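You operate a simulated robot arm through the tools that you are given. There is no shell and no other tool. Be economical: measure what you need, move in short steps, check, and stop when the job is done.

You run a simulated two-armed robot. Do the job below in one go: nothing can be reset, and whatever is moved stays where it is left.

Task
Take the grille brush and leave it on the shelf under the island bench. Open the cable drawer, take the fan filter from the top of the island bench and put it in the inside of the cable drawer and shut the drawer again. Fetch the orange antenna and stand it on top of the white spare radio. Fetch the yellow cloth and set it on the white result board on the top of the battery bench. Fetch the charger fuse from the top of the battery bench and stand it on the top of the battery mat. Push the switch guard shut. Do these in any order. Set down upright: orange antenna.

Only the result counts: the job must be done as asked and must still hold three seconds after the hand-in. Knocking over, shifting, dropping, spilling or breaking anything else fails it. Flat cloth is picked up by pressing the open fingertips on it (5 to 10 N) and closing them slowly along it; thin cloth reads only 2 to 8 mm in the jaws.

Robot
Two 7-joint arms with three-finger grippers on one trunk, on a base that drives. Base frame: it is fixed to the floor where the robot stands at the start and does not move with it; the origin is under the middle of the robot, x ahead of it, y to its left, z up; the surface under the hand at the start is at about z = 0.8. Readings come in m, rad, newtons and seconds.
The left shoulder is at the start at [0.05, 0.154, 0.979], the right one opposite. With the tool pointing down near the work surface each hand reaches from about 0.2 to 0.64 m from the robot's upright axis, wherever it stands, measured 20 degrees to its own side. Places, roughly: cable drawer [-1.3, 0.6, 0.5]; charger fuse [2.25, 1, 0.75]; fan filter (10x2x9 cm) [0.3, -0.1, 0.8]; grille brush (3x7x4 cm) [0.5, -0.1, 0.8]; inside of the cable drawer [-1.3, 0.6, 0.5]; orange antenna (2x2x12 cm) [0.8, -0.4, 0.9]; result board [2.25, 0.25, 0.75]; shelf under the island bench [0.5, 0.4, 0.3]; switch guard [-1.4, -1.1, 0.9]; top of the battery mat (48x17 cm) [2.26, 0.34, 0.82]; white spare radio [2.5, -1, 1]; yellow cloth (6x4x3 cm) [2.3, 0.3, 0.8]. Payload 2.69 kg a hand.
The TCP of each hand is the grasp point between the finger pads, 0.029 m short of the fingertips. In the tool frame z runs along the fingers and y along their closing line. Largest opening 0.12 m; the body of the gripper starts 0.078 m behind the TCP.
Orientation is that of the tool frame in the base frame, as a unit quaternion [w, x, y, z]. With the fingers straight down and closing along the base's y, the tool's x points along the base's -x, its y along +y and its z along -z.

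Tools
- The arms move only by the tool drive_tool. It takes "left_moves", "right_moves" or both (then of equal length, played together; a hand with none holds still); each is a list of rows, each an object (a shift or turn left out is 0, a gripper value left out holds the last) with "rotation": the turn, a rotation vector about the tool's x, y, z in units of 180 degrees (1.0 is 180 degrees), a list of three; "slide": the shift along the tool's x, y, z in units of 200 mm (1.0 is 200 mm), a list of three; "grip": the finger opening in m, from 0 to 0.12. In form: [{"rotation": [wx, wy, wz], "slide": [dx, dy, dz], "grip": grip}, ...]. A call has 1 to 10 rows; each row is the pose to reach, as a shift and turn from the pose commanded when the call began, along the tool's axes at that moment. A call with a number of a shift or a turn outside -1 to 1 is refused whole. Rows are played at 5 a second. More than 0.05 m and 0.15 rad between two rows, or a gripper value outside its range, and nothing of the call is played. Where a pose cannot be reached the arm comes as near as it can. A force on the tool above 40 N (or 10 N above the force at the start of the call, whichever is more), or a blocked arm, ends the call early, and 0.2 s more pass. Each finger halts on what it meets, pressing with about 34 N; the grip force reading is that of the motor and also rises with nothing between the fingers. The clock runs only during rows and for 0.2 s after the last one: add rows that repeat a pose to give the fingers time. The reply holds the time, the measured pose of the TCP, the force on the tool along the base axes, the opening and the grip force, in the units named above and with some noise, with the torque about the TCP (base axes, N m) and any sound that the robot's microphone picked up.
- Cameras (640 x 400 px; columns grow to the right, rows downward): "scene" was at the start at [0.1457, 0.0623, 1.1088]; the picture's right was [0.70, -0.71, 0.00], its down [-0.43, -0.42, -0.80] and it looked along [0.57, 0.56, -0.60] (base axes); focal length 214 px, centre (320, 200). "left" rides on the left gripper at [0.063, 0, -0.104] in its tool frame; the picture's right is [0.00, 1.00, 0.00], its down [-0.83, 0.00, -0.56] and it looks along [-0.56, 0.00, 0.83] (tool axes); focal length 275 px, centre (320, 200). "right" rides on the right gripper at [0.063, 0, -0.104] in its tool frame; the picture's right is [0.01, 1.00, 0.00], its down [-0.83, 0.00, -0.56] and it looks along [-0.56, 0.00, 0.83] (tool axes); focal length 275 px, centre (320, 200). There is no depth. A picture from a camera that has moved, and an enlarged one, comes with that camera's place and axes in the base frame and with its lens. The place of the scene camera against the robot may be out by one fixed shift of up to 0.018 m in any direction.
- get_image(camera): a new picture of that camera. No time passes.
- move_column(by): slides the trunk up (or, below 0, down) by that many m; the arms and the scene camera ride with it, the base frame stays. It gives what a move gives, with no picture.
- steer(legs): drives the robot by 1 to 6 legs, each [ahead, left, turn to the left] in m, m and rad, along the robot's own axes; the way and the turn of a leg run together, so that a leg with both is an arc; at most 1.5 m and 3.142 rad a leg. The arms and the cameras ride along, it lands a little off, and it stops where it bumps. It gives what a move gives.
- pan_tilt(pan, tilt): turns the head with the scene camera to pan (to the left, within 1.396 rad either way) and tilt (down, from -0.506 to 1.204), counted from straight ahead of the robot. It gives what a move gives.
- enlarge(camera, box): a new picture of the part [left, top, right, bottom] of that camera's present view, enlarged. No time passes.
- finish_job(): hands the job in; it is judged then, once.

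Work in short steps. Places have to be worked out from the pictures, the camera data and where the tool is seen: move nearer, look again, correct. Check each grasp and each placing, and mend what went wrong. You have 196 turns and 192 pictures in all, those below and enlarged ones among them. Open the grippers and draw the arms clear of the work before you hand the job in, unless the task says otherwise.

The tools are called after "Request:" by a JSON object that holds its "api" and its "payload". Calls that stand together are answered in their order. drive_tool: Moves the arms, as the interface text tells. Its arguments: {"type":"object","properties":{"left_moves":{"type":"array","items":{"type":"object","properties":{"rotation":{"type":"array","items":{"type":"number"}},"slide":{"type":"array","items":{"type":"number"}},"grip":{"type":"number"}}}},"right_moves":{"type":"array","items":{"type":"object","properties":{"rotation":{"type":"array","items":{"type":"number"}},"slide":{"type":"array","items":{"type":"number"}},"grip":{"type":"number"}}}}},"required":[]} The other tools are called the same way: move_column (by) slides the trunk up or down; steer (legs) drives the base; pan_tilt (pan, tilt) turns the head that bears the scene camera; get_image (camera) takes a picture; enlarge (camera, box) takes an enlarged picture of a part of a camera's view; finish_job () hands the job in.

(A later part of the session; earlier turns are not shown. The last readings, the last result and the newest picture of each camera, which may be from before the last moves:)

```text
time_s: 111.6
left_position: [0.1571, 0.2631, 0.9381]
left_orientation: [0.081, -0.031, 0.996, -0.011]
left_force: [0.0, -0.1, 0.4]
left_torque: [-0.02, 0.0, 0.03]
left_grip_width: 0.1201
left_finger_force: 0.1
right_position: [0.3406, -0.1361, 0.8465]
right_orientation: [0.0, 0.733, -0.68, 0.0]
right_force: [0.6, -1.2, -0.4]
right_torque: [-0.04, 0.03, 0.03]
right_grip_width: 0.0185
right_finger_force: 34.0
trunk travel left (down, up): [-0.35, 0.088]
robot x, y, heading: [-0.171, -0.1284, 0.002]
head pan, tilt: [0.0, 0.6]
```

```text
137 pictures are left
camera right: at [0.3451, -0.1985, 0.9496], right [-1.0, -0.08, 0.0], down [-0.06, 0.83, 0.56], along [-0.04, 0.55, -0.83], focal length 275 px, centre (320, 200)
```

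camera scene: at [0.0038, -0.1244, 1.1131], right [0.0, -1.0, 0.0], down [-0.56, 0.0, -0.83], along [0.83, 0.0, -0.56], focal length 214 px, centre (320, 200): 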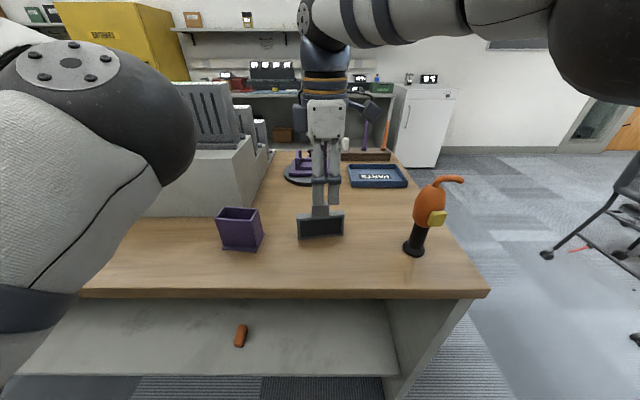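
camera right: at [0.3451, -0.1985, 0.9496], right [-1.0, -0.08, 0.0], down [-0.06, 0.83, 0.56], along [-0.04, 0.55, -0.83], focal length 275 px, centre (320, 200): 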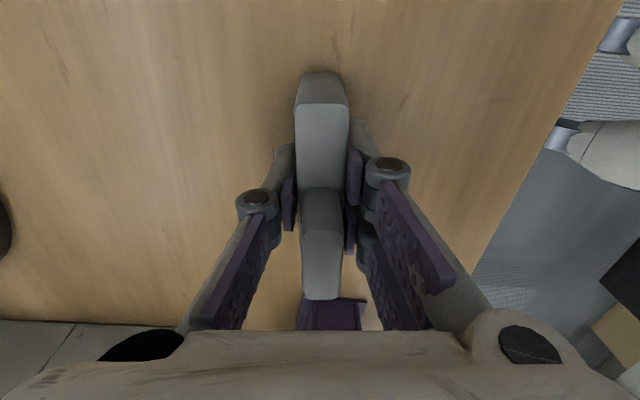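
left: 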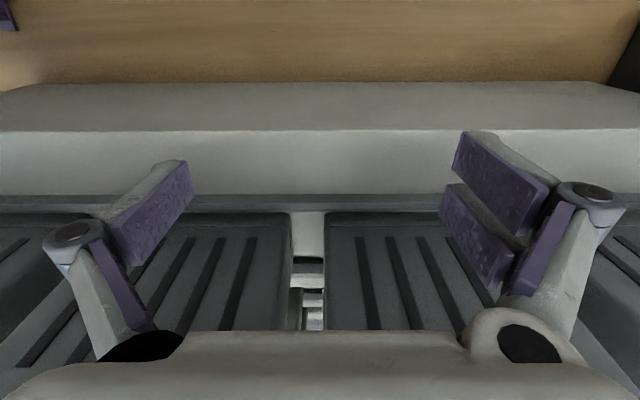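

The filter is gripped (18.5 mm). I lift it, back off, turn to the rear bench and slide over toward the drawer.

Request:
{"api": "drive_tool", "payload": {"right_moves": [{"slide": [0, 0, -0.2]}, {"slide": [0, 0, -0.4]}, {"slide": [0, 0, -0.6]}, {"slide": [0, 0, -0.75]}]}}

Request:
{"api": "steer", "payload": {"legs": [[-0.22, 0, 0], [0, 0, 3.1], [0, -0.6, 0]]}}

Request:
{"api": "get_image", "payload": {"camera": "scene"}}

Request:
{"api": "get_image", "payload": {"camera": "right"}}

```text
time_s: 112.6
left_position: [0.1588, 0.2634, 0.938]
left_orientation: [0.081, -0.031, 0.996, -0.01]
left_force: [0.0, 1.0, -0.1]
left_torque: [0.0, -0.03, 0.0]
left_grip_width: 0.1202
left_finger_force: 0.0
right_position: [0.3396, -0.1326, 0.9966]
right_orientation: [-0.001, 0.733, -0.68, 0.0]
right_force: [0.4, 0.3, -0.2]
right_torque: [0.0, -0.02, 0.04]
right_grip_width: 0.0184
right_finger_force: 33.8
trunk travel left (down, up): [-0.35, 0.088]
robot x, y, heading: [-0.1697, -0.124, 0.004]
head pan, tilt: [0.0, 0.6]
```

```text
time_s: 126.1
left_position: [-0.6994, 0.1139, 0.9383]
left_orientation: [-0.014, 0.997, -0.012, -0.08]
left_force: [-0.9, 0.1, -0.1]
left_torque: [0.01, 0.0, 0.04]
left_grip_width: 0.12
left_finger_force: 0.1
right_position: [-0.8501, 0.5253, 0.9967]
right_orientation: [-0.001, 0.711, 0.703, -0.002]
right_force: [-0.9, 0.0, -0.1]
right_torque: [-0.03, -0.02, -0.01]
right_grip_width: 0.0179
right_finger_force: 34.1
trunk travel left (down, up): [-0.35, 0.088]
robot x, y, heading: [-0.3406, 0.4736, 3.063]
head pan, tilt: [0.0, 0.6]
```

```text
136 pictures are left
camera scene: at [-0.4994, 0.4896, 1.1131], right [0.08, 1.0, 0.0], down [0.56, -0.05, -0.83], along [-0.82, 0.07, -0.56], focal length 214 px, centre (320, 200)
```

scene: 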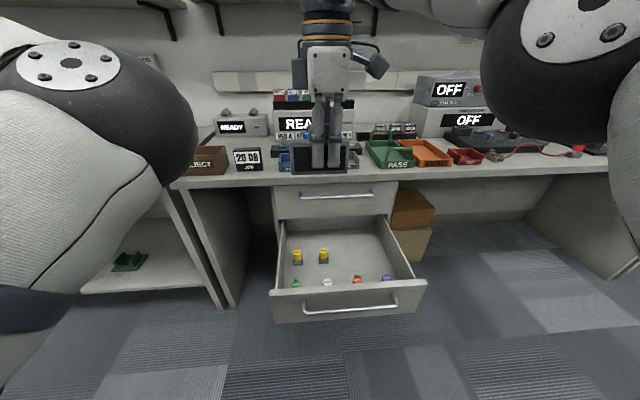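

```text
135 pictures are left
camera right: at [-0.8481, 0.5873, 1.1007], right [1.0, -0.01, 0.0], down [-0.01, -0.83, 0.56], along [0.0, -0.56, -0.83], focal length 275 px, centre (320, 200)
```

right: 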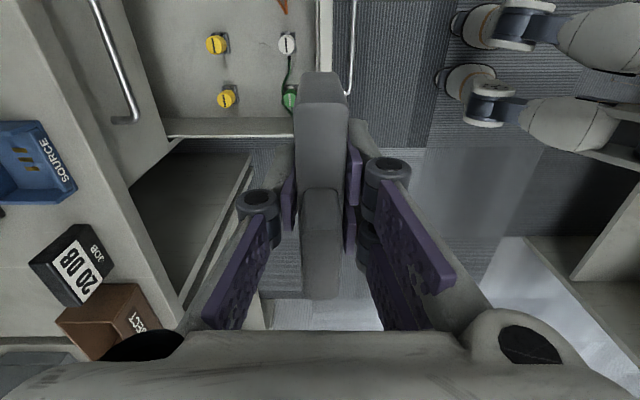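

More small parts lie along the drawer's front. I enlarge to map the free floor.

Request:
{"api": "enlarge", "payload": {"camera": "scene", "box": [260, 200, 440, 312]}}

```text
3.56 times, centred on (350, 256) of scene
camera zoom: at [-0.4994, 0.4896, 1.1131], right [0.08, 1.0, 0.0], down [0.56, -0.05, -0.83], along [-0.82, 0.07, -0.56], focal length 763 px, centre (213, 1)
```

zoom: 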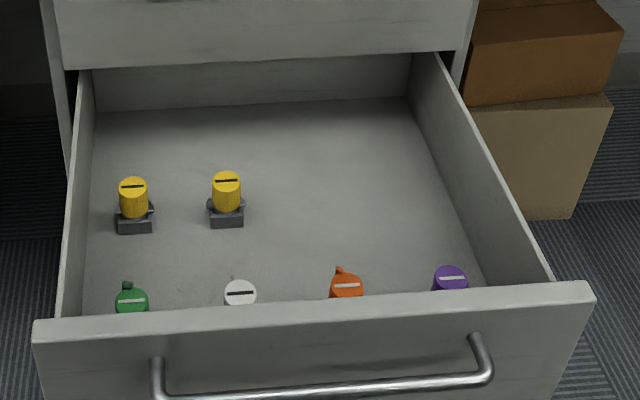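

Free floor: y 0.58–0.77, x −0.92 to −1.18 (front row of plugs at x ≈ −0.89, yellow ones at y < 0.57). I'll set the filter at about (−0.985, 0.68). I drive the base there.

Request:
{"api": "steer", "payload": {"legs": [[0, -0.144, 0], [0.147, 0, 0]]}}

Request:
{"api": "move_column", "payload": {"by": -0.25}}

Request:
{"api": "get_image", "payload": {"camera": "right"}}

Request:
{"api": "get_image", "payload": {"camera": "scene"}}

```text
time_s: 128.8
left_position: [-0.8354, 0.2677, 0.9378]
left_orientation: [-0.014, 0.997, -0.011, -0.08]
left_force: [-0.2, -0.3, 0.0]
left_torque: [-0.01, -0.03, 0.01]
left_grip_width: 0.1201
left_finger_force: 0.2
right_position: [-0.9857, 0.6771, 0.9975]
right_orientation: [0.001, 0.711, 0.703, -0.001]
right_force: [0.4, -0.2, -0.6]
right_torque: [-0.02, 0.01, 0.0]
right_grip_width: 0.0181
right_finger_force: 34.2
trunk travel left (down, up): [-0.35, 0.088]
robot x, y, heading: [-0.4736, 0.6279, 3.065]
head pan, tilt: [0.0, 0.6]
```

```text
time_s: 131.4
left_position: [-0.8358, 0.2672, 0.6886]
left_orientation: [-0.014, 0.997, -0.011, -0.081]
left_force: [0.7, -0.2, 0.6]
left_torque: [0.0, 0.0, 0.01]
left_grip_width: 0.1198
left_finger_force: 0.0
right_position: [-0.9848, 0.6774, 0.7465]
right_orientation: [0.0, 0.712, 0.703, -0.001]
right_force: [0.9, 1.2, -0.2]
right_torque: [0.01, -0.01, 0.01]
right_grip_width: 0.0181
right_finger_force: 34.0
trunk travel left (down, up): [-0.1, 0.338]
robot x, y, heading: [-0.4803, 0.6316, 3.062]
head pan, tilt: [0.0, 0.6]
```

```text
133 pictures are left
camera right: at [-0.9839, 0.7399, 0.8511], right [1.0, -0.01, 0.0], down [0.0, -0.83, 0.56], along [0.0, -0.56, -0.83], focal length 275 px, centre (320, 200)
```

right: 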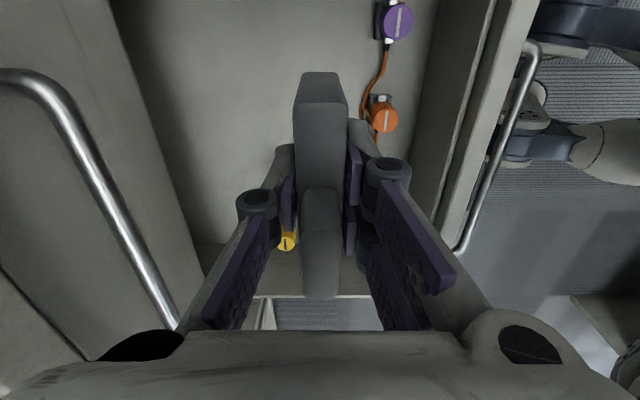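

```text
132 pictures are left
camera scene: at [-0.7134, 0.6488, 0.8456], right [0.08, 1.0, 0.0], down [0.56, -0.04, -0.83], along [-0.82, 0.07, -0.56], focal length 214 px, centre (320, 200)
```

scene: 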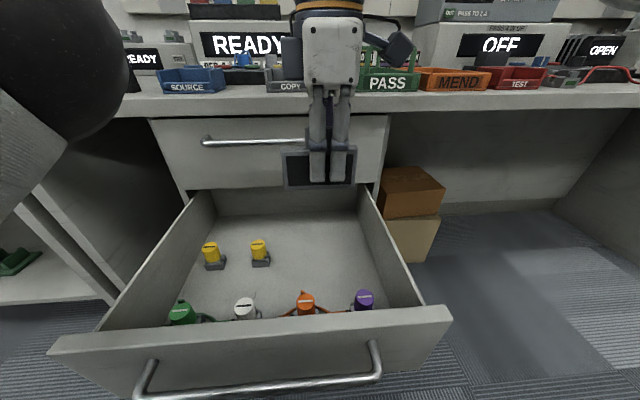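

Position is good. I lower the filter into the drawer, slowly at the end.

Request:
{"api": "drive_tool", "payload": {"right_moves": [{"slide": [0, 0, 0.15]}, {"slide": [0, 0, 0.3]}, {"slide": [0, 0, 0.45]}, {"slide": [0, 0, 0.6]}, {"slide": [0, 0, 0.7]}, {"slide": [0, 0, 0.75]}, {"slide": [0, 0, 0.8]}, {"slide": [0, 0, 0.85]}]}}

Request:
{"api": "get_image", "payload": {"camera": "right"}}

Request:
{"api": "get_image", "payload": {"camera": "scene"}}

```text
time_s: 133.2
left_position: [-0.8359, 0.2663, 0.6879]
left_orientation: [-0.015, 0.997, -0.01, -0.08]
left_force: [-0.1, -0.6, 0.5]
left_torque: [0.02, 0.01, 0.0]
left_grip_width: 0.1198
left_finger_force: 0.0
right_position: [-0.9852, 0.6782, 0.5768]
right_orientation: [0.0, 0.711, 0.703, -0.001]
right_force: [0.4, 1.5, -0.7]
right_torque: [-0.04, -0.02, 0.01]
right_grip_width: 0.0183
right_finger_force: 33.8
trunk travel left (down, up): [-0.1, 0.338]
robot x, y, heading: [-0.4802, 0.6276, 3.062]
head pan, tilt: [0.0, 0.6]
```

```text
131 pictures are left
camera right: at [-0.984, 0.7407, 0.6811], right [1.0, -0.01, 0.0], down [0.0, -0.83, 0.56], along [0.0, -0.56, -0.83], focal length 275 px, centre (320, 200)
```

right: 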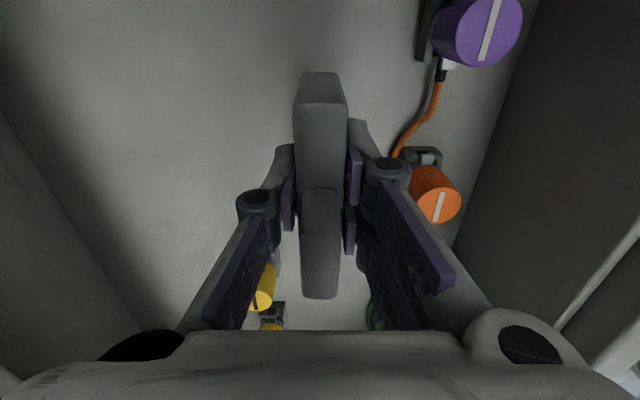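

```text
130 pictures are left
camera scene: at [-0.7136, 0.6488, 0.8455], right [0.08, 1.0, 0.0], down [0.56, -0.04, -0.83], along [-0.82, 0.07, -0.56], focal length 214 px, centre (320, 200)
```

scene: 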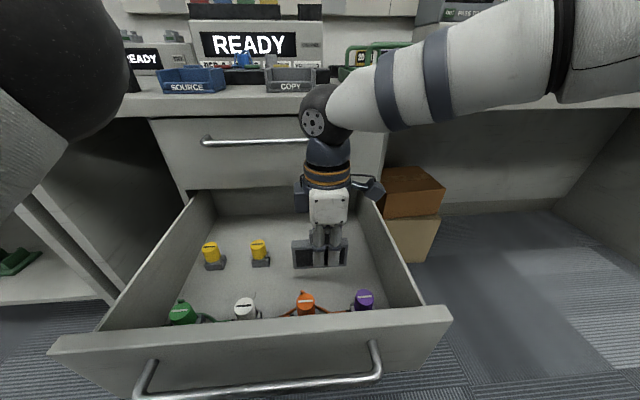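

Still ~3 cm above the floor; I continue in 5 mm steps until contact.

Request:
{"api": "drive_tool", "payload": {"right_moves": [{"slide": [0, 0, 0.03]}, {"slide": [0, 0, 0.06]}, {"slide": [0, 0, 0.09]}, {"slide": [0, 0, 0.115]}, {"slide": [0, 0, 0.14]}, {"slide": [0, 0, 0.165]}]}}

Request:
{"api": "get_image", "payload": {"camera": "scene"}}

```text
time_s: 134.6
left_position: [-0.8346, 0.2667, 0.6886]
left_orientation: [-0.013, 0.997, -0.01, -0.08]
left_force: [-0.7, 0.5, 0.0]
left_torque: [-0.01, 0.02, -0.03]
left_grip_width: 0.1201
left_finger_force: 0.1
right_position: [-0.9852, 0.6761, 0.544]
right_orientation: [-0.001, 0.711, 0.703, -0.001]
right_force: [-0.3, -0.5, 0.0]
right_torque: [0.02, -0.02, 0.01]
right_grip_width: 0.0182
right_finger_force: 33.8
trunk travel left (down, up): [-0.1, 0.338]
robot x, y, heading: [-0.4797, 0.6313, 3.064]
head pan, tilt: [0.0, 0.6]
```

```text
129 pictures are left
camera scene: at [-0.7136, 0.6488, 0.8455], right [0.08, 1.0, 0.0], down [0.56, -0.04, -0.83], along [-0.82, 0.07, -0.56], focal length 214 px, centre (320, 200)
```

scene: 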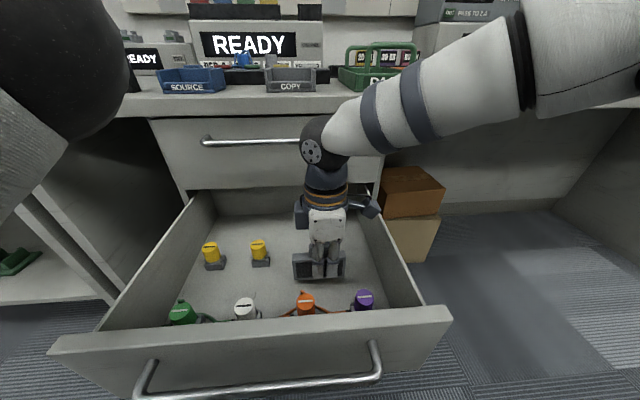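

Not in contact yet; a few more small steps.

Request:
{"api": "drive_tool", "payload": {"right_moves": [{"slide": [0, 0, 0.02]}, {"slide": [0, 0, 0.04]}, {"slide": [0, 0, 0.06]}, {"slide": [0, 0, 0.08]}, {"slide": [0, 0, 0.1]}]}}

```text
time_s: 135.8
left_position: [-0.8348, 0.2665, 0.6893]
left_orientation: [-0.014, 0.997, -0.011, -0.08]
left_force: [0.3, 0.1, 0.4]
left_torque: [0.01, 0.03, 0.01]
left_grip_width: 0.1198
left_finger_force: 0.3
right_position: [-0.9861, 0.6768, 0.5262]
right_orientation: [-0.002, 0.711, 0.703, -0.002]
right_force: [1.5, -3.2, 21.2]
right_torque: [-0.26, -0.14, -0.06]
right_grip_width: 0.0184
right_finger_force: 33.8
trunk travel left (down, up): [-0.1, 0.338]
robot x, y, heading: [-0.4797, 0.6292, 3.064]
head pan, tilt: [0.0, 0.6]
```

Contact (21 N): the filter stands on the drawer floor. I release and look before lifting.

Request:
{"api": "drive_tool", "payload": {"right_moves": [{"slide": [0, 0, -0.015], "grip": 0.018}, {"slide": [0, 0, -0.015], "grip": 0.04}, {"slide": [0, 0, -0.015], "grip": 0.055}, {"slide": [0, 0, -0.015], "grip": 0.055}]}}

Request:
{"api": "get_image", "payload": {"camera": "right"}}

```text
time_s: 136.8
left_position: [-0.8353, 0.2658, 0.6884]
left_orientation: [-0.013, 0.997, -0.01, -0.08]
left_force: [-0.4, 0.6, 0.1]
left_torque: [-0.01, 0.01, 0.04]
left_grip_width: 0.1204
left_finger_force: 0.0
right_position: [-0.9854, 0.6771, 0.5271]
right_orientation: [0.0, 0.711, 0.703, -0.001]
right_force: [0.9, 0.6, -0.2]
right_torque: [0.03, 0.01, 0.02]
right_grip_width: 0.055
right_finger_force: 0.1
trunk travel left (down, up): [-0.1, 0.338]
robot x, y, heading: [-0.4798, 0.6287, 3.061]
head pan, tilt: [0.0, 0.6]
```

```text
128 pictures are left
camera right: at [-0.9849, 0.7397, 0.6307], right [1.0, -0.01, 0.0], down [0.0, -0.83, 0.56], along [0.0, -0.56, -0.83], focal length 275 px, centre (320, 200)
```

right: 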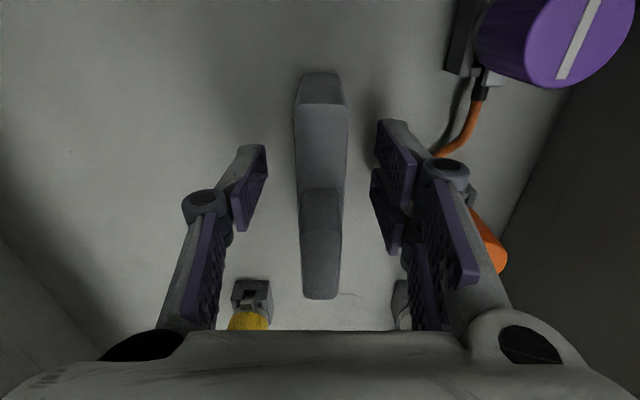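

The filter stands free. I lift out straight up.

Request:
{"api": "drive_tool", "payload": {"right_moves": [{"slide": [0, 0, -0.15]}, {"slide": [0, 0, -0.35]}, {"slide": [0, 0, -0.6]}, {"slide": [0, 0, -0.85]}, {"slide": [0, 0, -1.0]}]}}

Request:
{"api": "steer", "payload": {"legs": [[-0.28, 0, 0.075]]}}

Request:
{"api": "get_image", "payload": {"camera": "scene"}}

```text
time_s: 138.0
left_position: [-0.8349, 0.2667, 0.6877]
left_orientation: [-0.013, 0.997, -0.01, -0.08]
left_force: [0.0, -0.4, 0.2]
left_torque: [0.02, -0.04, -0.02]
left_grip_width: 0.1199
left_finger_force: 0.1
right_position: [-0.9864, 0.6798, 0.7235]
right_orientation: [-0.001, 0.711, 0.703, 0.0]
right_force: [-0.5, -0.5, 0.4]
right_torque: [0.0, 0.01, 0.0]
right_grip_width: 0.0549
right_finger_force: 0.1
trunk travel left (down, up): [-0.1, 0.338]
robot x, y, heading: [-0.4765, 0.6272, 3.062]
head pan, tilt: [0.0, 0.6]
```

```text
time_s: 139.9
left_position: [-0.5368, 0.2318, 0.688]
left_orientation: [-0.011, 0.996, 0.024, -0.08]
left_force: [0.1, 0.0, 0.3]
left_torque: [0.01, 0.0, 0.0]
left_grip_width: 0.12
left_finger_force: 0.0
right_position: [-0.7125, 0.6335, 0.7229]
right_orientation: [0.0, 0.687, 0.727, -0.001]
right_force: [0.4, 0.3, -0.9]
right_torque: [0.01, -0.03, 0.02]
right_grip_width: 0.055
right_finger_force: 0.0
trunk travel left (down, up): [-0.1, 0.338]
robot x, y, heading: [-0.2071, 0.6178, 3.132]
head pan, tilt: [0.0, 0.6]
```

```text
127 pictures are left
camera scene: at [-0.4408, 0.6201, 0.8455], right [0.01, 1.0, 0.0], down [0.56, -0.01, -0.83], along [-0.83, 0.01, -0.56], focal length 214 px, centre (320, 200)
```

scene: 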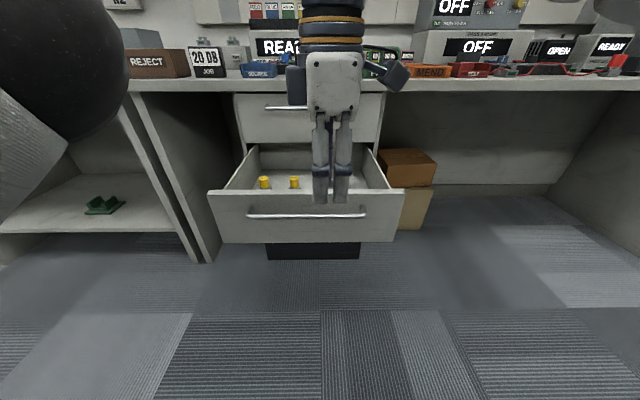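

I turn the hand level again, fingers closed, to push the drawer front.

Request:
{"api": "drive_tool", "payload": {"right_moves": [{"rotation": [0.045, 0, 0], "grip": 0.0}, {"rotation": [0.09, 0, 0]}, {"rotation": [0.135, 0, 0]}, {"rotation": [0.18, 0, 0]}, {"rotation": [0.225, 0, 0]}, {"rotation": [0.27, 0, 0]}, {"rotation": [0.315, 0, 0]}, {"rotation": [0.36, 0, 0]}, {"rotation": [0.405, 0, 0]}, {"rotation": [0.45, 0, 0]}]}}

Request:
{"api": "drive_tool", "payload": {"right_moves": [{"rotation": [0.045, 0, 0]}, {"rotation": [0.05, 0, 0]}]}}

Request:
{"api": "move_column", "payload": {"by": -0.1}}

```text
time_s: 142.1
left_position: [-0.5361, 0.2308, 0.687]
left_orientation: [-0.011, 0.996, 0.022, -0.081]
left_force: [0.0, 0.1, -0.4]
left_torque: [0.01, 0.0, 0.04]
left_grip_width: 0.1199
left_finger_force: 0.0
right_position: [-0.7123, 0.6329, 0.7231]
right_orientation: [-0.446, 0.521, 0.552, -0.474]
right_force: [0.3, -0.1, -0.4]
right_torque: [-0.01, -0.02, 0.01]
right_grip_width: 0.0002
right_finger_force: 28.6
trunk travel left (down, up): [-0.1, 0.338]
robot x, y, heading: [-0.2073, 0.617, 3.133]
head pan, tilt: [0.0, 0.6]
```

```text
time_s: 142.7
left_position: [-0.5371, 0.2316, 0.6885]
left_orientation: [-0.012, 0.996, 0.022, -0.08]
left_force: [-0.8, 0.8, -0.4]
left_torque: [-0.02, 0.0, -0.01]
left_grip_width: 0.1198
left_finger_force: 0.1
right_position: [-0.7137, 0.6327, 0.723]
right_orientation: [0.487, -0.485, -0.513, 0.514]
right_force: [0.1, 0.5, -0.8]
right_torque: [0.02, 0.0, 0.0]
right_grip_width: 0.0
right_finger_force: 29.0
trunk travel left (down, up): [-0.1, 0.338]
robot x, y, heading: [-0.2073, 0.6167, 3.13]
head pan, tilt: [0.0, 0.6]
```

```text
time_s: 144.1
left_position: [-0.5353, 0.2306, 0.5876]
left_orientation: [-0.011, 0.996, 0.023, -0.082]
left_force: [0.7, 0.1, 0.7]
left_torque: [-0.01, -0.02, 0.01]
left_grip_width: 0.1199
left_finger_force: 0.1
right_position: [-0.714, 0.6322, 0.6229]
right_orientation: [0.485, -0.485, -0.514, 0.515]
right_force: [-0.6, 0.2, 0.2]
right_torque: [0.0, -0.02, 0.0]
right_grip_width: 0.0
right_finger_force: 28.1
trunk travel left (down, up): [0.0, 0.438]
robot x, y, heading: [-0.2044, 0.6139, 3.13]
head pan, tilt: [0.0, 0.6]
```

Lower to z ≈ 0.53, below the bar, and check in the right camera.

Request:
{"api": "drive_tool", "payload": {"right_moves": [{"slide": [-0.06, 0.15, 0]}, {"slide": [-0.13, 0.3, 0]}, {"slide": [-0.13, 0.46, 0]}, {"slide": [-0.13, 0.46, 0]}]}}

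Request:
{"api": "get_image", "payload": {"camera": "right"}}

Request:
{"api": "get_image", "payload": {"camera": "scene"}}

```text
time_s: 145.1
left_position: [-0.5372, 0.2318, 0.5877]
left_orientation: [-0.011, 0.996, 0.022, -0.08]
left_force: [-0.6, -0.6, 0.1]
left_torque: [0.0, 0.0, -0.01]
left_grip_width: 0.1203
left_finger_force: 0.1
right_position: [-0.7117, 0.6075, 0.5312]
right_orientation: [-0.487, 0.486, 0.514, -0.513]
right_force: [-1.4, 0.1, 0.2]
right_torque: [-0.03, -0.02, 0.02]
right_grip_width: 0.0001
right_finger_force: 28.8
trunk travel left (down, up): [0.0, 0.438]
robot x, y, heading: [-0.2066, 0.6126, 3.128]
head pan, tilt: [0.0, 0.6]
```

```text
126 pictures are left
camera right: at [-0.6111, 0.6758, 0.5305], right [0.0, 0.0, -1.0], down [0.6, -0.8, 0.0], along [-0.8, -0.6, 0.0], focal length 275 px, centre (320, 200)
```

right: 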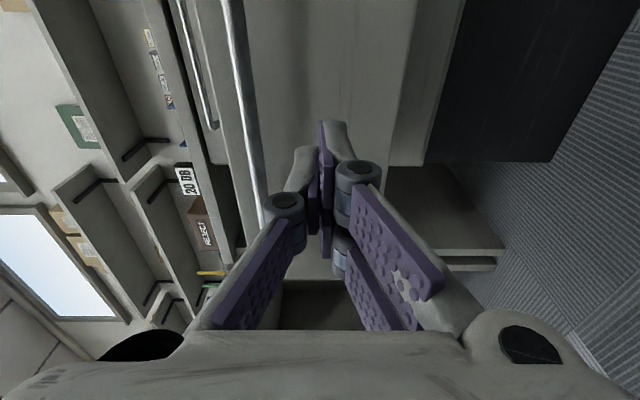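

```text
125 pictures are left
camera scene: at [-0.4693, 0.6205, 0.7507], right [0.01, 1.0, 0.0], down [0.56, -0.01, -0.83], along [-0.82, 0.01, -0.56], focal length 214 px, centre (320, 200)
```

scene: 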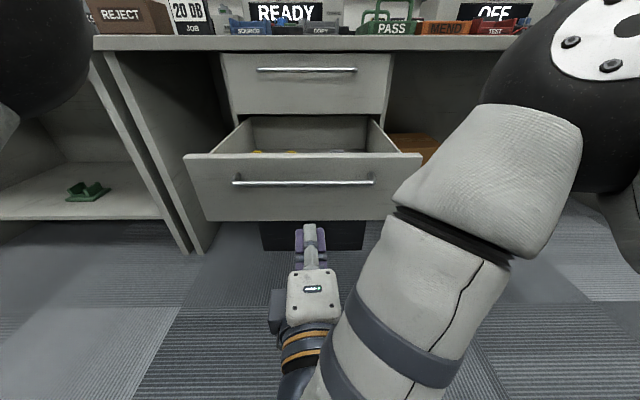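

Fingertips face the panel's middle, below the bar. I push slowly with the arm first.

Request:
{"api": "drive_tool", "payload": {"right_moves": [{"slide": [0, 0, 0.15]}, {"slide": [0, 0, 0.3]}, {"slide": [0, 0, 0.35]}, {"slide": [0, 0, 0.4]}, {"slide": [0, 0, 0.45]}, {"slide": [0, 0, 0.5]}, {"slide": [0, 0, 0.55]}, {"slide": [0, 0, 0.62]}, {"slide": [0, 0, 0.7]}, {"slide": [0, 0, 0.78]}]}}

Request:
{"api": "get_image", "payload": {"camera": "scene"}}

```text
time_s: 147.3
left_position: [-0.5365, 0.232, 0.5882]
left_orientation: [-0.012, 0.996, 0.023, -0.08]
left_force: [-0.5, -0.4, -0.2]
left_torque: [0.02, -0.03, 0.0]
left_grip_width: 0.1197
left_finger_force: 0.0
right_position: [-0.8682, 0.5984, 0.5318]
right_orientation: [0.485, -0.486, -0.514, 0.515]
right_force: [-0.2, 0.8, -0.2]
right_torque: [0.02, -0.02, -0.02]
right_grip_width: 0.0001
right_finger_force: 28.3
trunk travel left (down, up): [0.0, 0.438]
robot x, y, heading: [-0.2018, 0.6167, 3.133]
head pan, tilt: [0.0, 0.6]
```

```text
124 pictures are left
camera scene: at [-0.4693, 0.6204, 0.7507], right [0.01, 1.0, 0.0], down [0.56, -0.01, -0.83], along [-0.82, 0.01, -0.56], focal length 214 px, centre (320, 200)
```

scene: 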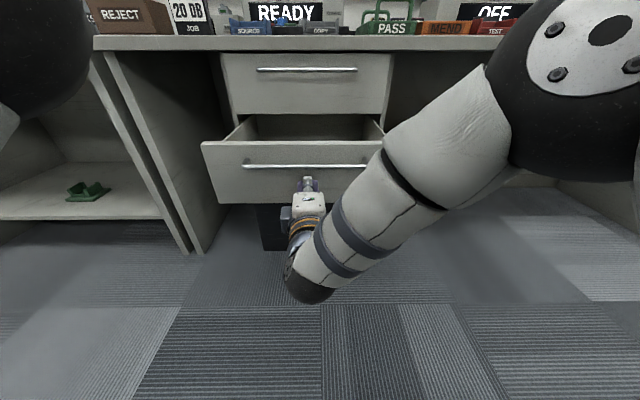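

The drawer moves smoothly. I continue with the base for 0.13 m, then finish with the arm.

Request:
{"api": "steer", "payload": {"legs": [[0.13, 0, 0]]}}

Request:
{"api": "drive_tool", "payload": {"right_moves": [{"slide": [0, 0, 0.05]}, {"slide": [0, 0, 0.1]}, {"slide": [0, 0, 0.15]}, {"slide": [0, 0, 0.2]}, {"slide": [0, 0, 0.25]}, {"slide": [0, 0, 0.3]}, {"slide": [0, 0, 0.35]}, {"slide": [0, 0, 0.4]}, {"slide": [0, 0, 0.45]}, {"slide": [0, 0, 0.5]}]}}

Request:
{"api": "get_image", "payload": {"camera": "scene"}}

```text
time_s: 148.5
left_position: [-0.6627, 0.2326, 0.5891]
left_orientation: [-0.011, 0.996, 0.021, -0.08]
left_force: [-0.2, 0.0, -0.5]
left_torque: [0.02, 0.01, -0.01]
left_grip_width: 0.1202
left_finger_force: 0.0
right_position: [-0.9941, 0.6001, 0.5312]
right_orientation: [0.487, -0.486, -0.513, 0.514]
right_force: [0.0, 0.5, -0.5]
right_torque: [0.0, 0.0, 0.01]
right_grip_width: 0.0003
right_finger_force: 28.4
trunk travel left (down, up): [0.0, 0.438]
robot x, y, heading: [-0.3337, 0.6173, 3.126]
head pan, tilt: [0.0, 0.6]
```

```text
time_s: 150.7
left_position: [-0.6642, 0.2319, 0.589]
left_orientation: [-0.012, 0.996, 0.022, -0.081]
left_force: [0.6, 0.4, -1.1]
left_torque: [-0.01, 0.01, -0.02]
left_grip_width: 0.1203
left_finger_force: 0.1
right_position: [-1.095, 0.5956, 0.5311]
right_orientation: [0.486, -0.485, -0.514, 0.514]
right_force: [0.1, -0.1, -0.6]
right_torque: [-0.01, -0.03, -0.03]
right_grip_width: 0.0
right_finger_force: 28.7
trunk travel left (down, up): [0.0, 0.438]
robot x, y, heading: [-0.3305, 0.6154, 3.126]
head pan, tilt: [0.0, 0.6]
```

```text
123 pictures are left
camera scene: at [-0.5957, 0.6225, 0.7507], right [0.01, 1.0, 0.0], down [0.56, -0.01, -0.83], along [-0.83, 0.01, -0.56], focal length 214 px, centre (320, 200)
```

scene: 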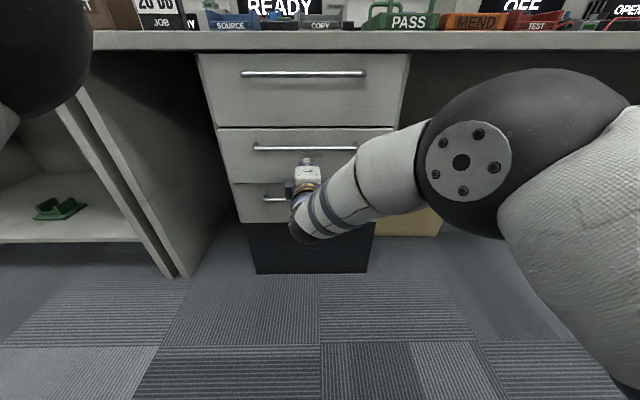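

Nearly shut. I keep pushing in 5 mm steps to the stop.

Request:
{"api": "drive_tool", "payload": {"right_moves": [{"slide": [0, 0, 0.025]}, {"slide": [0, 0, 0.05]}, {"slide": [0, 0, 0.075]}, {"slide": [0, 0, 0.1]}, {"slide": [0, 0, 0.125]}, {"slide": [0, 0, 0.15]}, {"slide": [0, 0, 0.175]}, {"slide": [0, 0, 0.2]}]}}

Request:
{"api": "enlarge", "payload": {"camera": "scene", "box": [190, 40, 430, 190]}}

```text
time_s: 151.5
left_position: [-0.6614, 0.2339, 0.5887]
left_orientation: [-0.012, 0.996, 0.022, -0.083]
left_force: [-0.2, 0.2, -0.1]
left_torque: [0.0, -0.01, 0.01]
left_grip_width: 0.1199
left_finger_force: 0.0
right_position: [-1.1038, 0.5944, 0.5311]
right_orientation: [0.487, -0.486, -0.513, 0.514]
right_force: [23.2, 3.8, 8.0]
right_torque: [0.13, 0.11, -0.57]
right_grip_width: 0.0
right_finger_force: 28.4
trunk travel left (down, up): [0.0, 0.438]
robot x, y, heading: [-0.3308, 0.6181, 3.125]
head pan, tilt: [0.0, 0.6]
stopped in row 3 (right hand): the force on the tool passed its limit at 52 N (the readings are from after the stop); the commanded pose is now the measured one
```

```text
2.67 times, centred on (310, 115) of scene
camera zoom: at [-0.5933, 0.6231, 0.7512], right [0.01, 1.0, 0.0], down [0.56, -0.01, -0.83], along [-0.83, 0.01, -0.56], focal length 572 px, centre (347, 427)
```

zoom: 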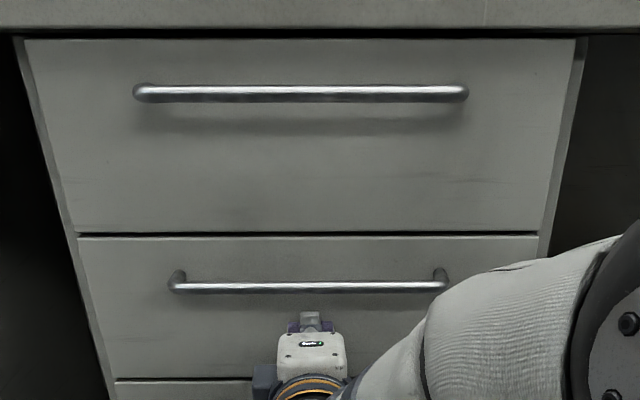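

The drawer is shut (firm stop). I retract, raise the trunk, and drive left along the rear bench toward the switch guard.

Request:
{"api": "drive_tool", "payload": {"right_moves": [{"slide": [0, 0, -0.15]}, {"slide": [0, 0, -0.35]}, {"slide": [0, 0, -0.6]}, {"slide": [0, 0, -0.85]}, {"slide": [0, 0, -1.0]}]}}

Request:
{"api": "move_column", "payload": {"by": 0.35}}

Request:
{"api": "steer", "payload": {"legs": [[0, 1.3, 0]]}}

Request:
{"api": "pan_tilt", "payload": {"pan": 0.3, "tilt": 0.4}}

Request:
{"api": "get_image", "payload": {"camera": "scene"}}

```text
time_s: 152.7
left_position: [-0.6638, 0.2341, 0.5873]
left_orientation: [-0.011, 0.997, 0.022, -0.08]
left_force: [0.0, -0.3, 0.0]
left_torque: [0.0, -0.03, 0.02]
left_grip_width: 0.1202
left_finger_force: 0.0
right_position: [-0.9041, 0.6073, 0.5297]
right_orientation: [-0.485, 0.486, 0.515, -0.513]
right_force: [-1.0, -0.7, -0.2]
right_torque: [0.02, -0.02, 0.03]
right_grip_width: 0.0
right_finger_force: 28.6
trunk travel left (down, up): [0.0, 0.438]
robot x, y, heading: [-0.3324, 0.6176, 3.127]
head pan, tilt: [0.0, 0.6]
```

```text
time_s: 156.1
left_position: [-0.6625, 0.2332, 0.9377]
left_orientation: [-0.011, 0.996, 0.023, -0.08]
left_force: [-0.4, -0.1, -0.7]
left_torque: [-0.02, 0.0, 0.0]
left_grip_width: 0.12
left_finger_force: 0.0
right_position: [-0.9059, 0.6055, 0.8793]
right_orientation: [-0.486, 0.486, 0.515, -0.512]
right_force: [0.5, -0.2, 0.1]
right_torque: [0.0, 0.03, -0.01]
right_grip_width: 0.0002
right_finger_force: 28.8
trunk travel left (down, up): [-0.35, 0.088]
robot x, y, heading: [-0.3293, 0.6145, 3.125]
head pan, tilt: [0.0, 0.6]
```

```text
time_s: 166.6
left_position: [-0.6227, -1.1267, 0.9381]
left_orientation: [-0.01, 0.995, 0.05, -0.081]
left_force: [0.5, -0.5, 0.5]
left_torque: [-0.01, -0.03, 0.03]
left_grip_width: 0.12
left_finger_force: 0.1
right_position: [-0.885, -0.7683, 0.8797]
right_orientation: [-0.471, 0.472, 0.527, -0.527]
right_force: [-0.6, -0.7, 0.8]
right_torque: [-0.01, -0.01, -0.01]
right_grip_width: 0.0
right_finger_force: 28.5
trunk travel left (down, up): [-0.35, 0.088]
robot x, y, heading: [-0.3116, -0.723, -3.105]
head pan, tilt: [0.0, 0.6]
```

```text
time_s: 167.4
left_position: [-0.6233, -1.1268, 0.9389]
left_orientation: [-0.01, 0.995, 0.051, -0.081]
left_force: [1.3, -0.2, -0.4]
left_torque: [0.03, -0.03, -0.04]
left_grip_width: 0.12
left_finger_force: 0.1
right_position: [-0.8864, -0.7685, 0.8804]
right_orientation: [-0.472, 0.473, 0.527, -0.526]
right_force: [-0.3, 0.5, -1.2]
right_torque: [0.0, 0.0, 0.02]
right_grip_width: 0.0002
right_finger_force: 28.4
trunk travel left (down, up): [-0.35, 0.088]
robot x, y, heading: [-0.3132, -0.7223, -3.094]
head pan, tilt: [0.3, 0.4]
```

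```text
121 pictures are left
camera scene: at [-0.4693, -0.7572, 1.1313], right [-0.33, 0.94, 0.0], down [0.37, 0.13, -0.92], along [-0.87, -0.31, -0.39], focal length 214 px, centre (320, 200)
```

scene: 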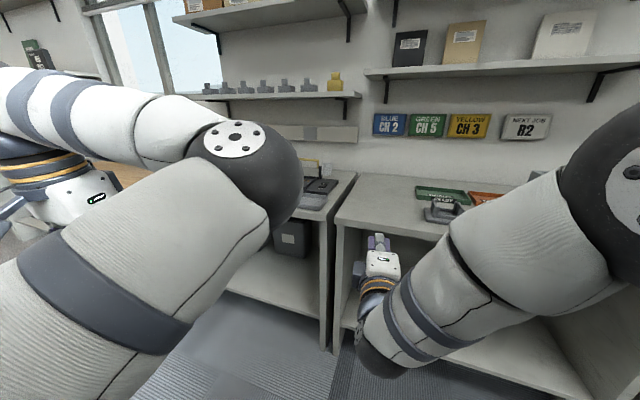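

The left arm hides the target. I move 0.35 m further left and look straight ahead.

Request:
{"api": "steer", "payload": {"legs": [[0, 0.35, -0.045]]}}

Request:
{"api": "pan_tilt", "payload": {"pan": 0.0, "tilt": 0.45}}

Request:
{"api": "get_image", "payload": {"camera": "scene"}}

```text
time_s: 170.6
left_position: [-0.6343, -1.4524, 0.9368]
left_orientation: [-0.011, 0.996, 0.029, -0.081]
left_force: [-0.5, 0.1, 0.5]
left_torque: [-0.03, -0.02, -0.02]
left_grip_width: 0.1202
left_finger_force: 0.1
right_position: [-0.8795, -1.0835, 0.8795]
right_orientation: [-0.483, 0.484, 0.516, -0.516]
right_force: [0.1, 1.6, 0.3]
right_torque: [0.0, -0.01, -0.01]
right_grip_width: 0.0
right_finger_force: 28.8
trunk travel left (down, up): [-0.35, 0.088]
robot x, y, heading: [-0.3077, -1.0609, 3.136]
head pan, tilt: [0.3, 0.4]
```

```text
time_s: 171.4
left_position: [-0.634, -1.4522, 0.9381]
left_orientation: [-0.011, 0.996, 0.03, -0.081]
left_force: [-0.2, 0.3, 0.0]
left_torque: [-0.02, 0.04, 0.0]
left_grip_width: 0.1201
left_finger_force: 0.1
right_position: [-0.8806, -1.0828, 0.8793]
right_orientation: [-0.482, 0.483, 0.517, -0.516]
right_force: [-0.4, -0.4, 0.0]
right_torque: [-0.01, 0.01, 0.02]
right_grip_width: 0.0
right_finger_force: 29.1
trunk travel left (down, up): [-0.35, 0.088]
robot x, y, heading: [-0.3073, -1.0678, 3.14]
head pan, tilt: [0.0, 0.45]
```

```text
120 pictures are left
camera scene: at [-0.4676, -1.0631, 1.1267], right [0.0, 1.0, 0.0], down [0.44, 0.0, -0.9], along [-0.9, 0.0, -0.44], focal length 214 px, centre (320, 200)
```

scene: 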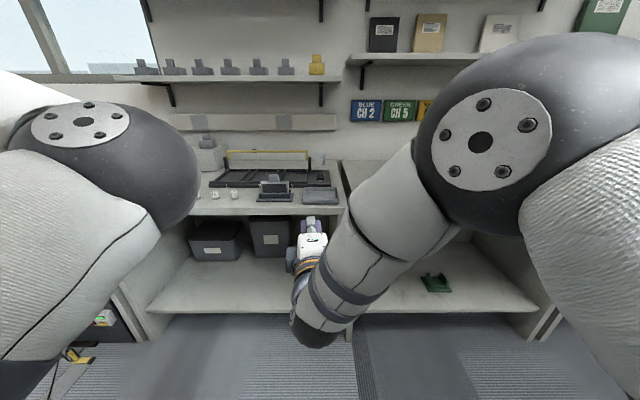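

Request:
{"api": "enlarge", "payload": {"camera": "scene", "box": [180, 120, 370, 240]}}

```text
3.33 times, centred on (275, 180) of scene
camera zoom: at [-0.4676, -1.0631, 1.1267], right [0.0, 1.0, 0.0], down [0.44, 0.0, -0.9], along [-0.9, 0.0, -0.44], focal length 715 px, centre (470, 267)
```

zoom: 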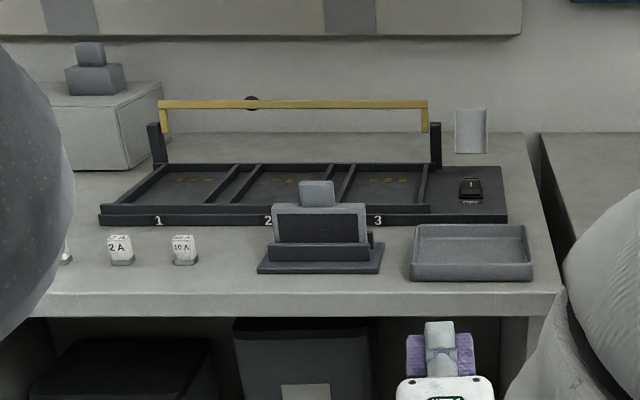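

The small white flap behind the rocker switch (at about x −1.37, y −1.06) looks like the open switch guard. I raise the right hand, turn it down (camera to the side), and approach for a close look.

Request:
{"api": "drive_tool", "payload": {"right_moves": [{"slide": [0, -0.2, 0], "rotation": [-0.045, 0, 0]}, {"slide": [0, -0.4, 0], "rotation": [-0.09, 0, 0]}, {"slide": [0, -0.6, 0], "rotation": [-0.135, 0, 0]}, {"slide": [0, -0.8, 0], "rotation": [-0.18, 0, 0]}, {"slide": [0, -0.9, 0], "rotation": [-0.225, 0, 0]}, {"slide": [0, -0.9, -0.1], "rotation": [-0.27, 0, 0]}, {"slide": [0, -0.9, -0.2], "rotation": [-0.315, 0, 0]}, {"slide": [0, -0.9, -0.3], "rotation": [-0.36, 0, 0]}, {"slide": [0, -0.9, -0.4], "rotation": [-0.405, 0, 0]}, {"slide": [0, -0.9, -0.4], "rotation": [-0.45, 0, 0]}]}}

Request:
{"api": "drive_tool", "payload": {"right_moves": [{"rotation": [-0.045, 0, 0]}, {"rotation": [-0.05, 0, 0]}]}}

Request:
{"api": "steer", "payload": {"legs": [[0.4, 0, 0]]}}

Request:
{"api": "get_image", "payload": {"camera": "right"}}

Request:
{"api": "get_image", "payload": {"camera": "scene"}}

```text
time_s: 173.6
left_position: [-0.6355, -1.4549, 0.937]
left_orientation: [-0.011, 0.996, 0.028, -0.081]
left_force: [0.6, 0.3, 0.2]
left_torque: [0.04, -0.06, 0.01]
left_grip_width: 0.1198
left_finger_force: 0.0
right_position: [-0.8022, -1.0778, 1.0593]
right_orientation: [-0.053, 0.681, 0.728, -0.055]
right_force: [0.4, -0.5, -0.2]
right_torque: [0.07, -0.01, -0.01]
right_grip_width: 0.0
right_finger_force: 28.4
trunk travel left (down, up): [-0.35, 0.088]
robot x, y, heading: [-0.3055, -1.0664, 3.135]
head pan, tilt: [0.0, 0.45]
```

```text
time_s: 174.2
left_position: [-0.6338, -1.4527, 0.9394]
left_orientation: [-0.012, 0.996, 0.029, -0.081]
left_force: [-0.5, 0.2, -0.4]
left_torque: [0.02, 0.02, 0.03]
left_grip_width: 0.12
left_finger_force: 0.0
right_position: [-0.7828, -1.0723, 1.0454]
right_orientation: [-0.001, 0.683, 0.731, -0.001]
right_force: [0.0, 0.0, -0.4]
right_torque: [0.05, 0.01, 0.02]
right_grip_width: 0.0001
right_finger_force: 28.1
right hand out of reach, approached as far as the arm can: row 1, 2
trunk travel left (down, up): [-0.35, 0.088]
robot x, y, heading: [-0.3053, -1.0642, 3.137]
head pan, tilt: [0.0, 0.45]
```

```text
time_s: 176.7
left_position: [-1.021, -1.4547, 0.9371]
left_orientation: [-0.012, 0.996, 0.031, -0.081]
left_force: [0.4, 0.5, -0.2]
left_torque: [-0.02, -0.02, 0.03]
left_grip_width: 0.12
left_finger_force: 0.0
right_position: [-1.1721, -1.0738, 1.0458]
right_orientation: [-0.002, 0.682, 0.731, -0.002]
right_force: [0.1, 1.3, 0.6]
right_torque: [-0.01, -0.02, -0.02]
right_grip_width: 0.0
right_finger_force: 28.4
trunk travel left (down, up): [-0.35, 0.088]
robot x, y, heading: [-0.6899, -1.0638, -3.138]
head pan, tilt: [0.0, 0.45]
```

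```text
118 pictures are left
camera right: at [-1.1759, -1.0112, 1.1505], right [1.0, 0.07, -0.01], down [0.07, -0.83, 0.56], along [0.04, -0.55, -0.83], focal length 275 px, centre (320, 200)
```

right: 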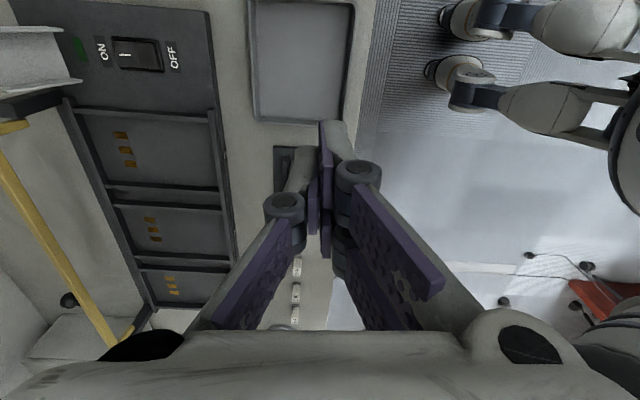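

```text
117 pictures are left
camera scene: at [-0.8562, -1.0633, 1.1266], right [0.0, 1.0, 0.0], down [0.44, 0.0, -0.9], along [-0.9, 0.0, -0.44], focal length 214 px, centre (320, 200)
```

scene: 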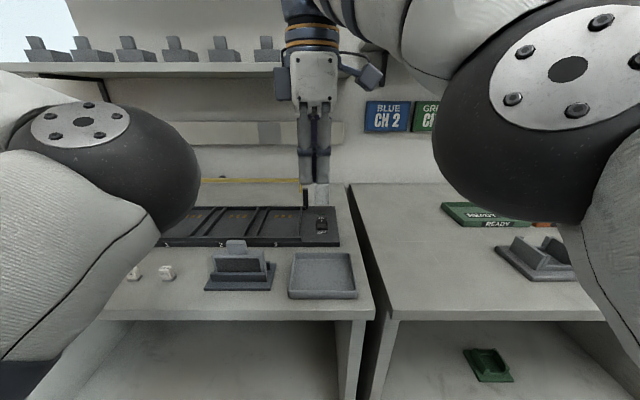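

Request:
{"api": "enlarge", "payload": {"camera": "right", "box": [0, 0, 240, 150]}}

Request:
{"api": "enlarge", "payload": {"camera": "scene", "box": [180, 150, 380, 275]}}

```text
2.67 times, centred on (120, 75) of right
camera zoom: at [-1.1759, -1.0112, 1.1505], right [1.0, 0.07, -0.01], down [0.07, -0.83, 0.56], along [0.04, -0.55, -0.83], focal length 734 px, centre (853, 533)
```

zoom: 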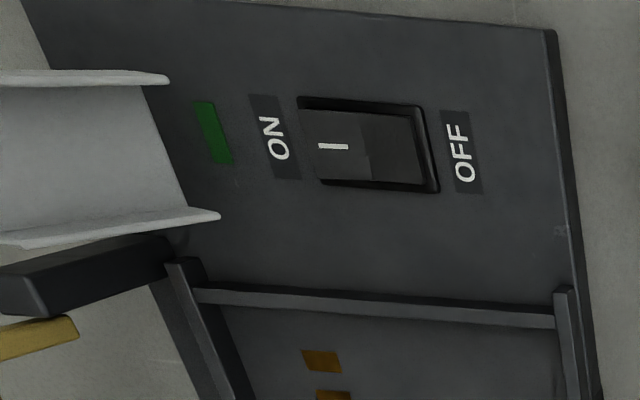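

```text
3.20 times, centred on (280, 212) of scene
camera zoom: at [-0.8562, -1.0633, 1.1266], right [0.0, 1.0, 0.0], down [0.44, 0.0, -0.9], along [-0.9, 0.0, -0.44], focal length 686 px, centre (448, 160)
```

zoom: 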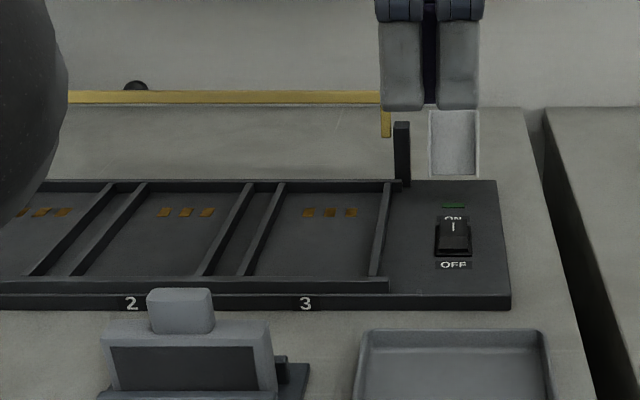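

The white U-shaped flap standing behind the ON/OFF rocker is the guard (hinge ≈ x −1.447, y −1.066, z 0.82, about 7 cm tall). I must reach behind it and sweep it toward me and down. I drive nearer and pitch the fingers 25° forward.

Request:
{"api": "steer", "payload": {"legs": [[0.17, 0, 0]]}}

Request:
{"api": "drive_tool", "payload": {"right_moves": [{"rotation": [0.045, 0, 0]}, {"rotation": [0.09, 0, 0]}, {"rotation": [0.14, 0, -0.02]}, {"rotation": [0.14, 0, -0.02]}]}}

Request:
{"api": "get_image", "payload": {"camera": "right"}}

Request:
{"api": "get_image", "payload": {"camera": "scene"}}

```text
time_s: 178.1
left_position: [-1.1902, -1.4542, 0.938]
left_orientation: [-0.012, 0.996, 0.03, -0.08]
left_force: [-0.1, 0.2, 0.7]
left_torque: [0.01, -0.02, 0.02]
left_grip_width: 0.1198
left_finger_force: 0.0
right_position: [-1.3397, -1.0729, 1.0457]
right_orientation: [-0.002, 0.683, 0.731, -0.003]
right_force: [-0.5, 0.1, 0.2]
right_torque: [0.0, -0.01, -0.02]
right_grip_width: 0.0
right_finger_force: 28.8
trunk travel left (down, up): [-0.35, 0.088]
robot x, y, heading: [-0.8619, -1.066, 3.141]
head pan, tilt: [0.0, 0.45]
```

```text
refused: row 3 steps farther than a row can; nothing moved
```

```text
114 pictures are left
camera right: at [-1.3441, -1.0102, 1.1504], right [1.0, 0.07, -0.01], down [0.06, -0.83, 0.56], along [0.04, -0.55, -0.83], focal length 275 px, centre (320, 200)
```

right: 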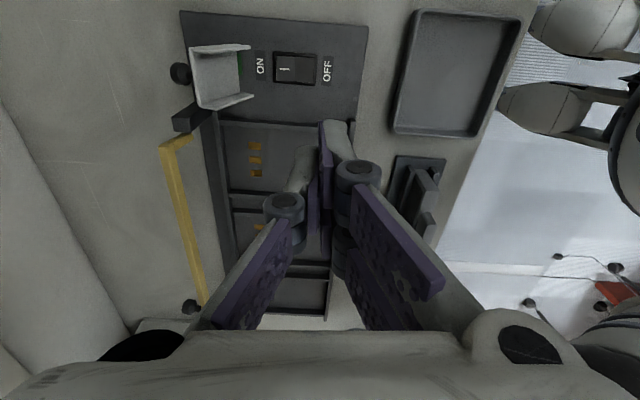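

```text
113 pictures are left
camera scene: at [-1.0245, -1.0629, 1.1265], right [0.0, 1.0, 0.0], down [0.44, 0.0, -0.9], along [-0.9, 0.0, -0.44], focal length 214 px, centre (320, 200)
```

scene: 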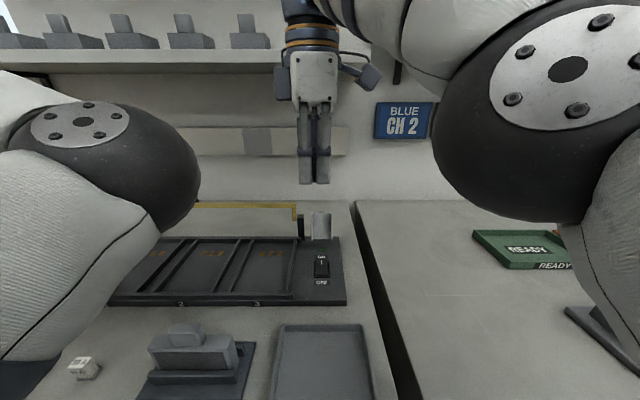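

From above the guard leans back slightly (top edge ≈ x −1.455, z 0.89). I pitch the fingers and move over and behind it, still high.

Request:
{"api": "drive_tool", "payload": {"right_moves": [{"rotation": [0.045, 0, 0]}, {"rotation": [0.09, 0, 0]}, {"rotation": [0.135, 0, 0]}, {"rotation": [0.135, 0, 0], "slide": [0, -0.2, 0]}, {"rotation": [0.135, 0, 0], "slide": [0, -0.4, 0]}, {"rotation": [0.135, 0, 0], "slide": [0, -0.6, 0]}, {"rotation": [0.135, 0, 0], "slide": [0, -0.78, 0]}, {"rotation": [0.135, 0, 0], "slide": [0, -0.78, 0]}]}}

Request:
{"api": "get_image", "payload": {"camera": "right"}}

Request:
{"api": "get_image", "payload": {"camera": "scene"}}

```text
time_s: 179.9
left_position: [-1.1894, -1.4538, 0.9387]
left_orientation: [-0.011, 0.996, 0.031, -0.081]
left_force: [0.4, 0.0, -0.1]
left_torque: [-0.03, 0.01, -0.01]
left_grip_width: 0.1199
left_finger_force: 0.0
right_position: [-1.4498, -1.0809, 1.0334]
right_orientation: [-0.146, 0.667, 0.714, -0.155]
right_force: [-0.8, 0.3, -0.2]
right_torque: [0.02, 0.01, 0.0]
right_grip_width: 0.0
right_finger_force: 28.2
right hand out of reach, approached as far as the arm can: row 6, 7, 8
trunk travel left (down, up): [-0.35, 0.088]
robot x, y, heading: [-0.8639, -1.0634, 3.144]
head pan, tilt: [0.0, 0.45]
```

```text
112 pictures are left
camera right: at [-1.4104, -1.0155, 1.1282], right [0.91, 0.07, -0.42], down [0.29, -0.81, 0.5], along [-0.3, -0.58, -0.76], focal length 275 px, centre (320, 200)
```

right: 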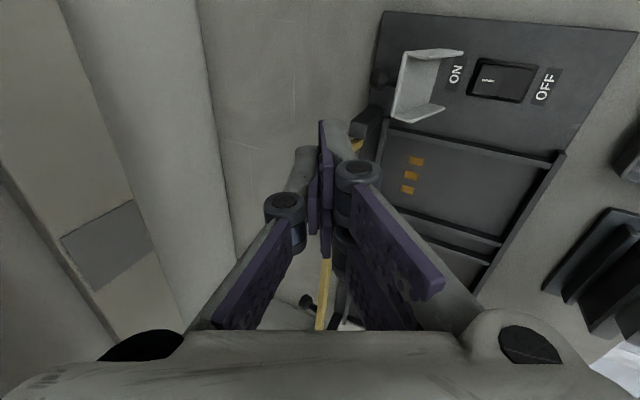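

```text
111 pictures are left
camera scene: at [-1.0237, -1.063, 1.1267], right [0.0, 1.0, 0.0], down [0.44, 0.0, -0.9], along [-0.9, 0.0, -0.44], focal length 214 px, centre (320, 200)
```

scene: 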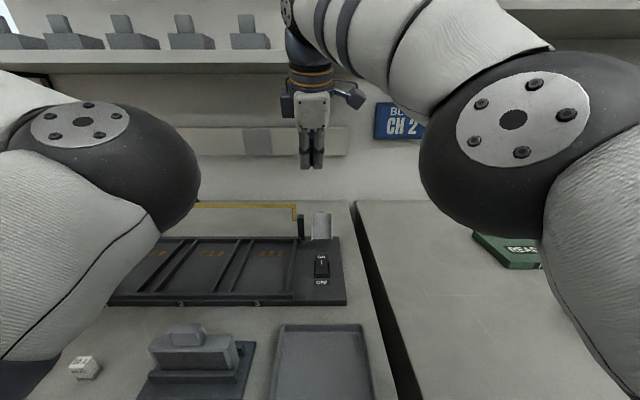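

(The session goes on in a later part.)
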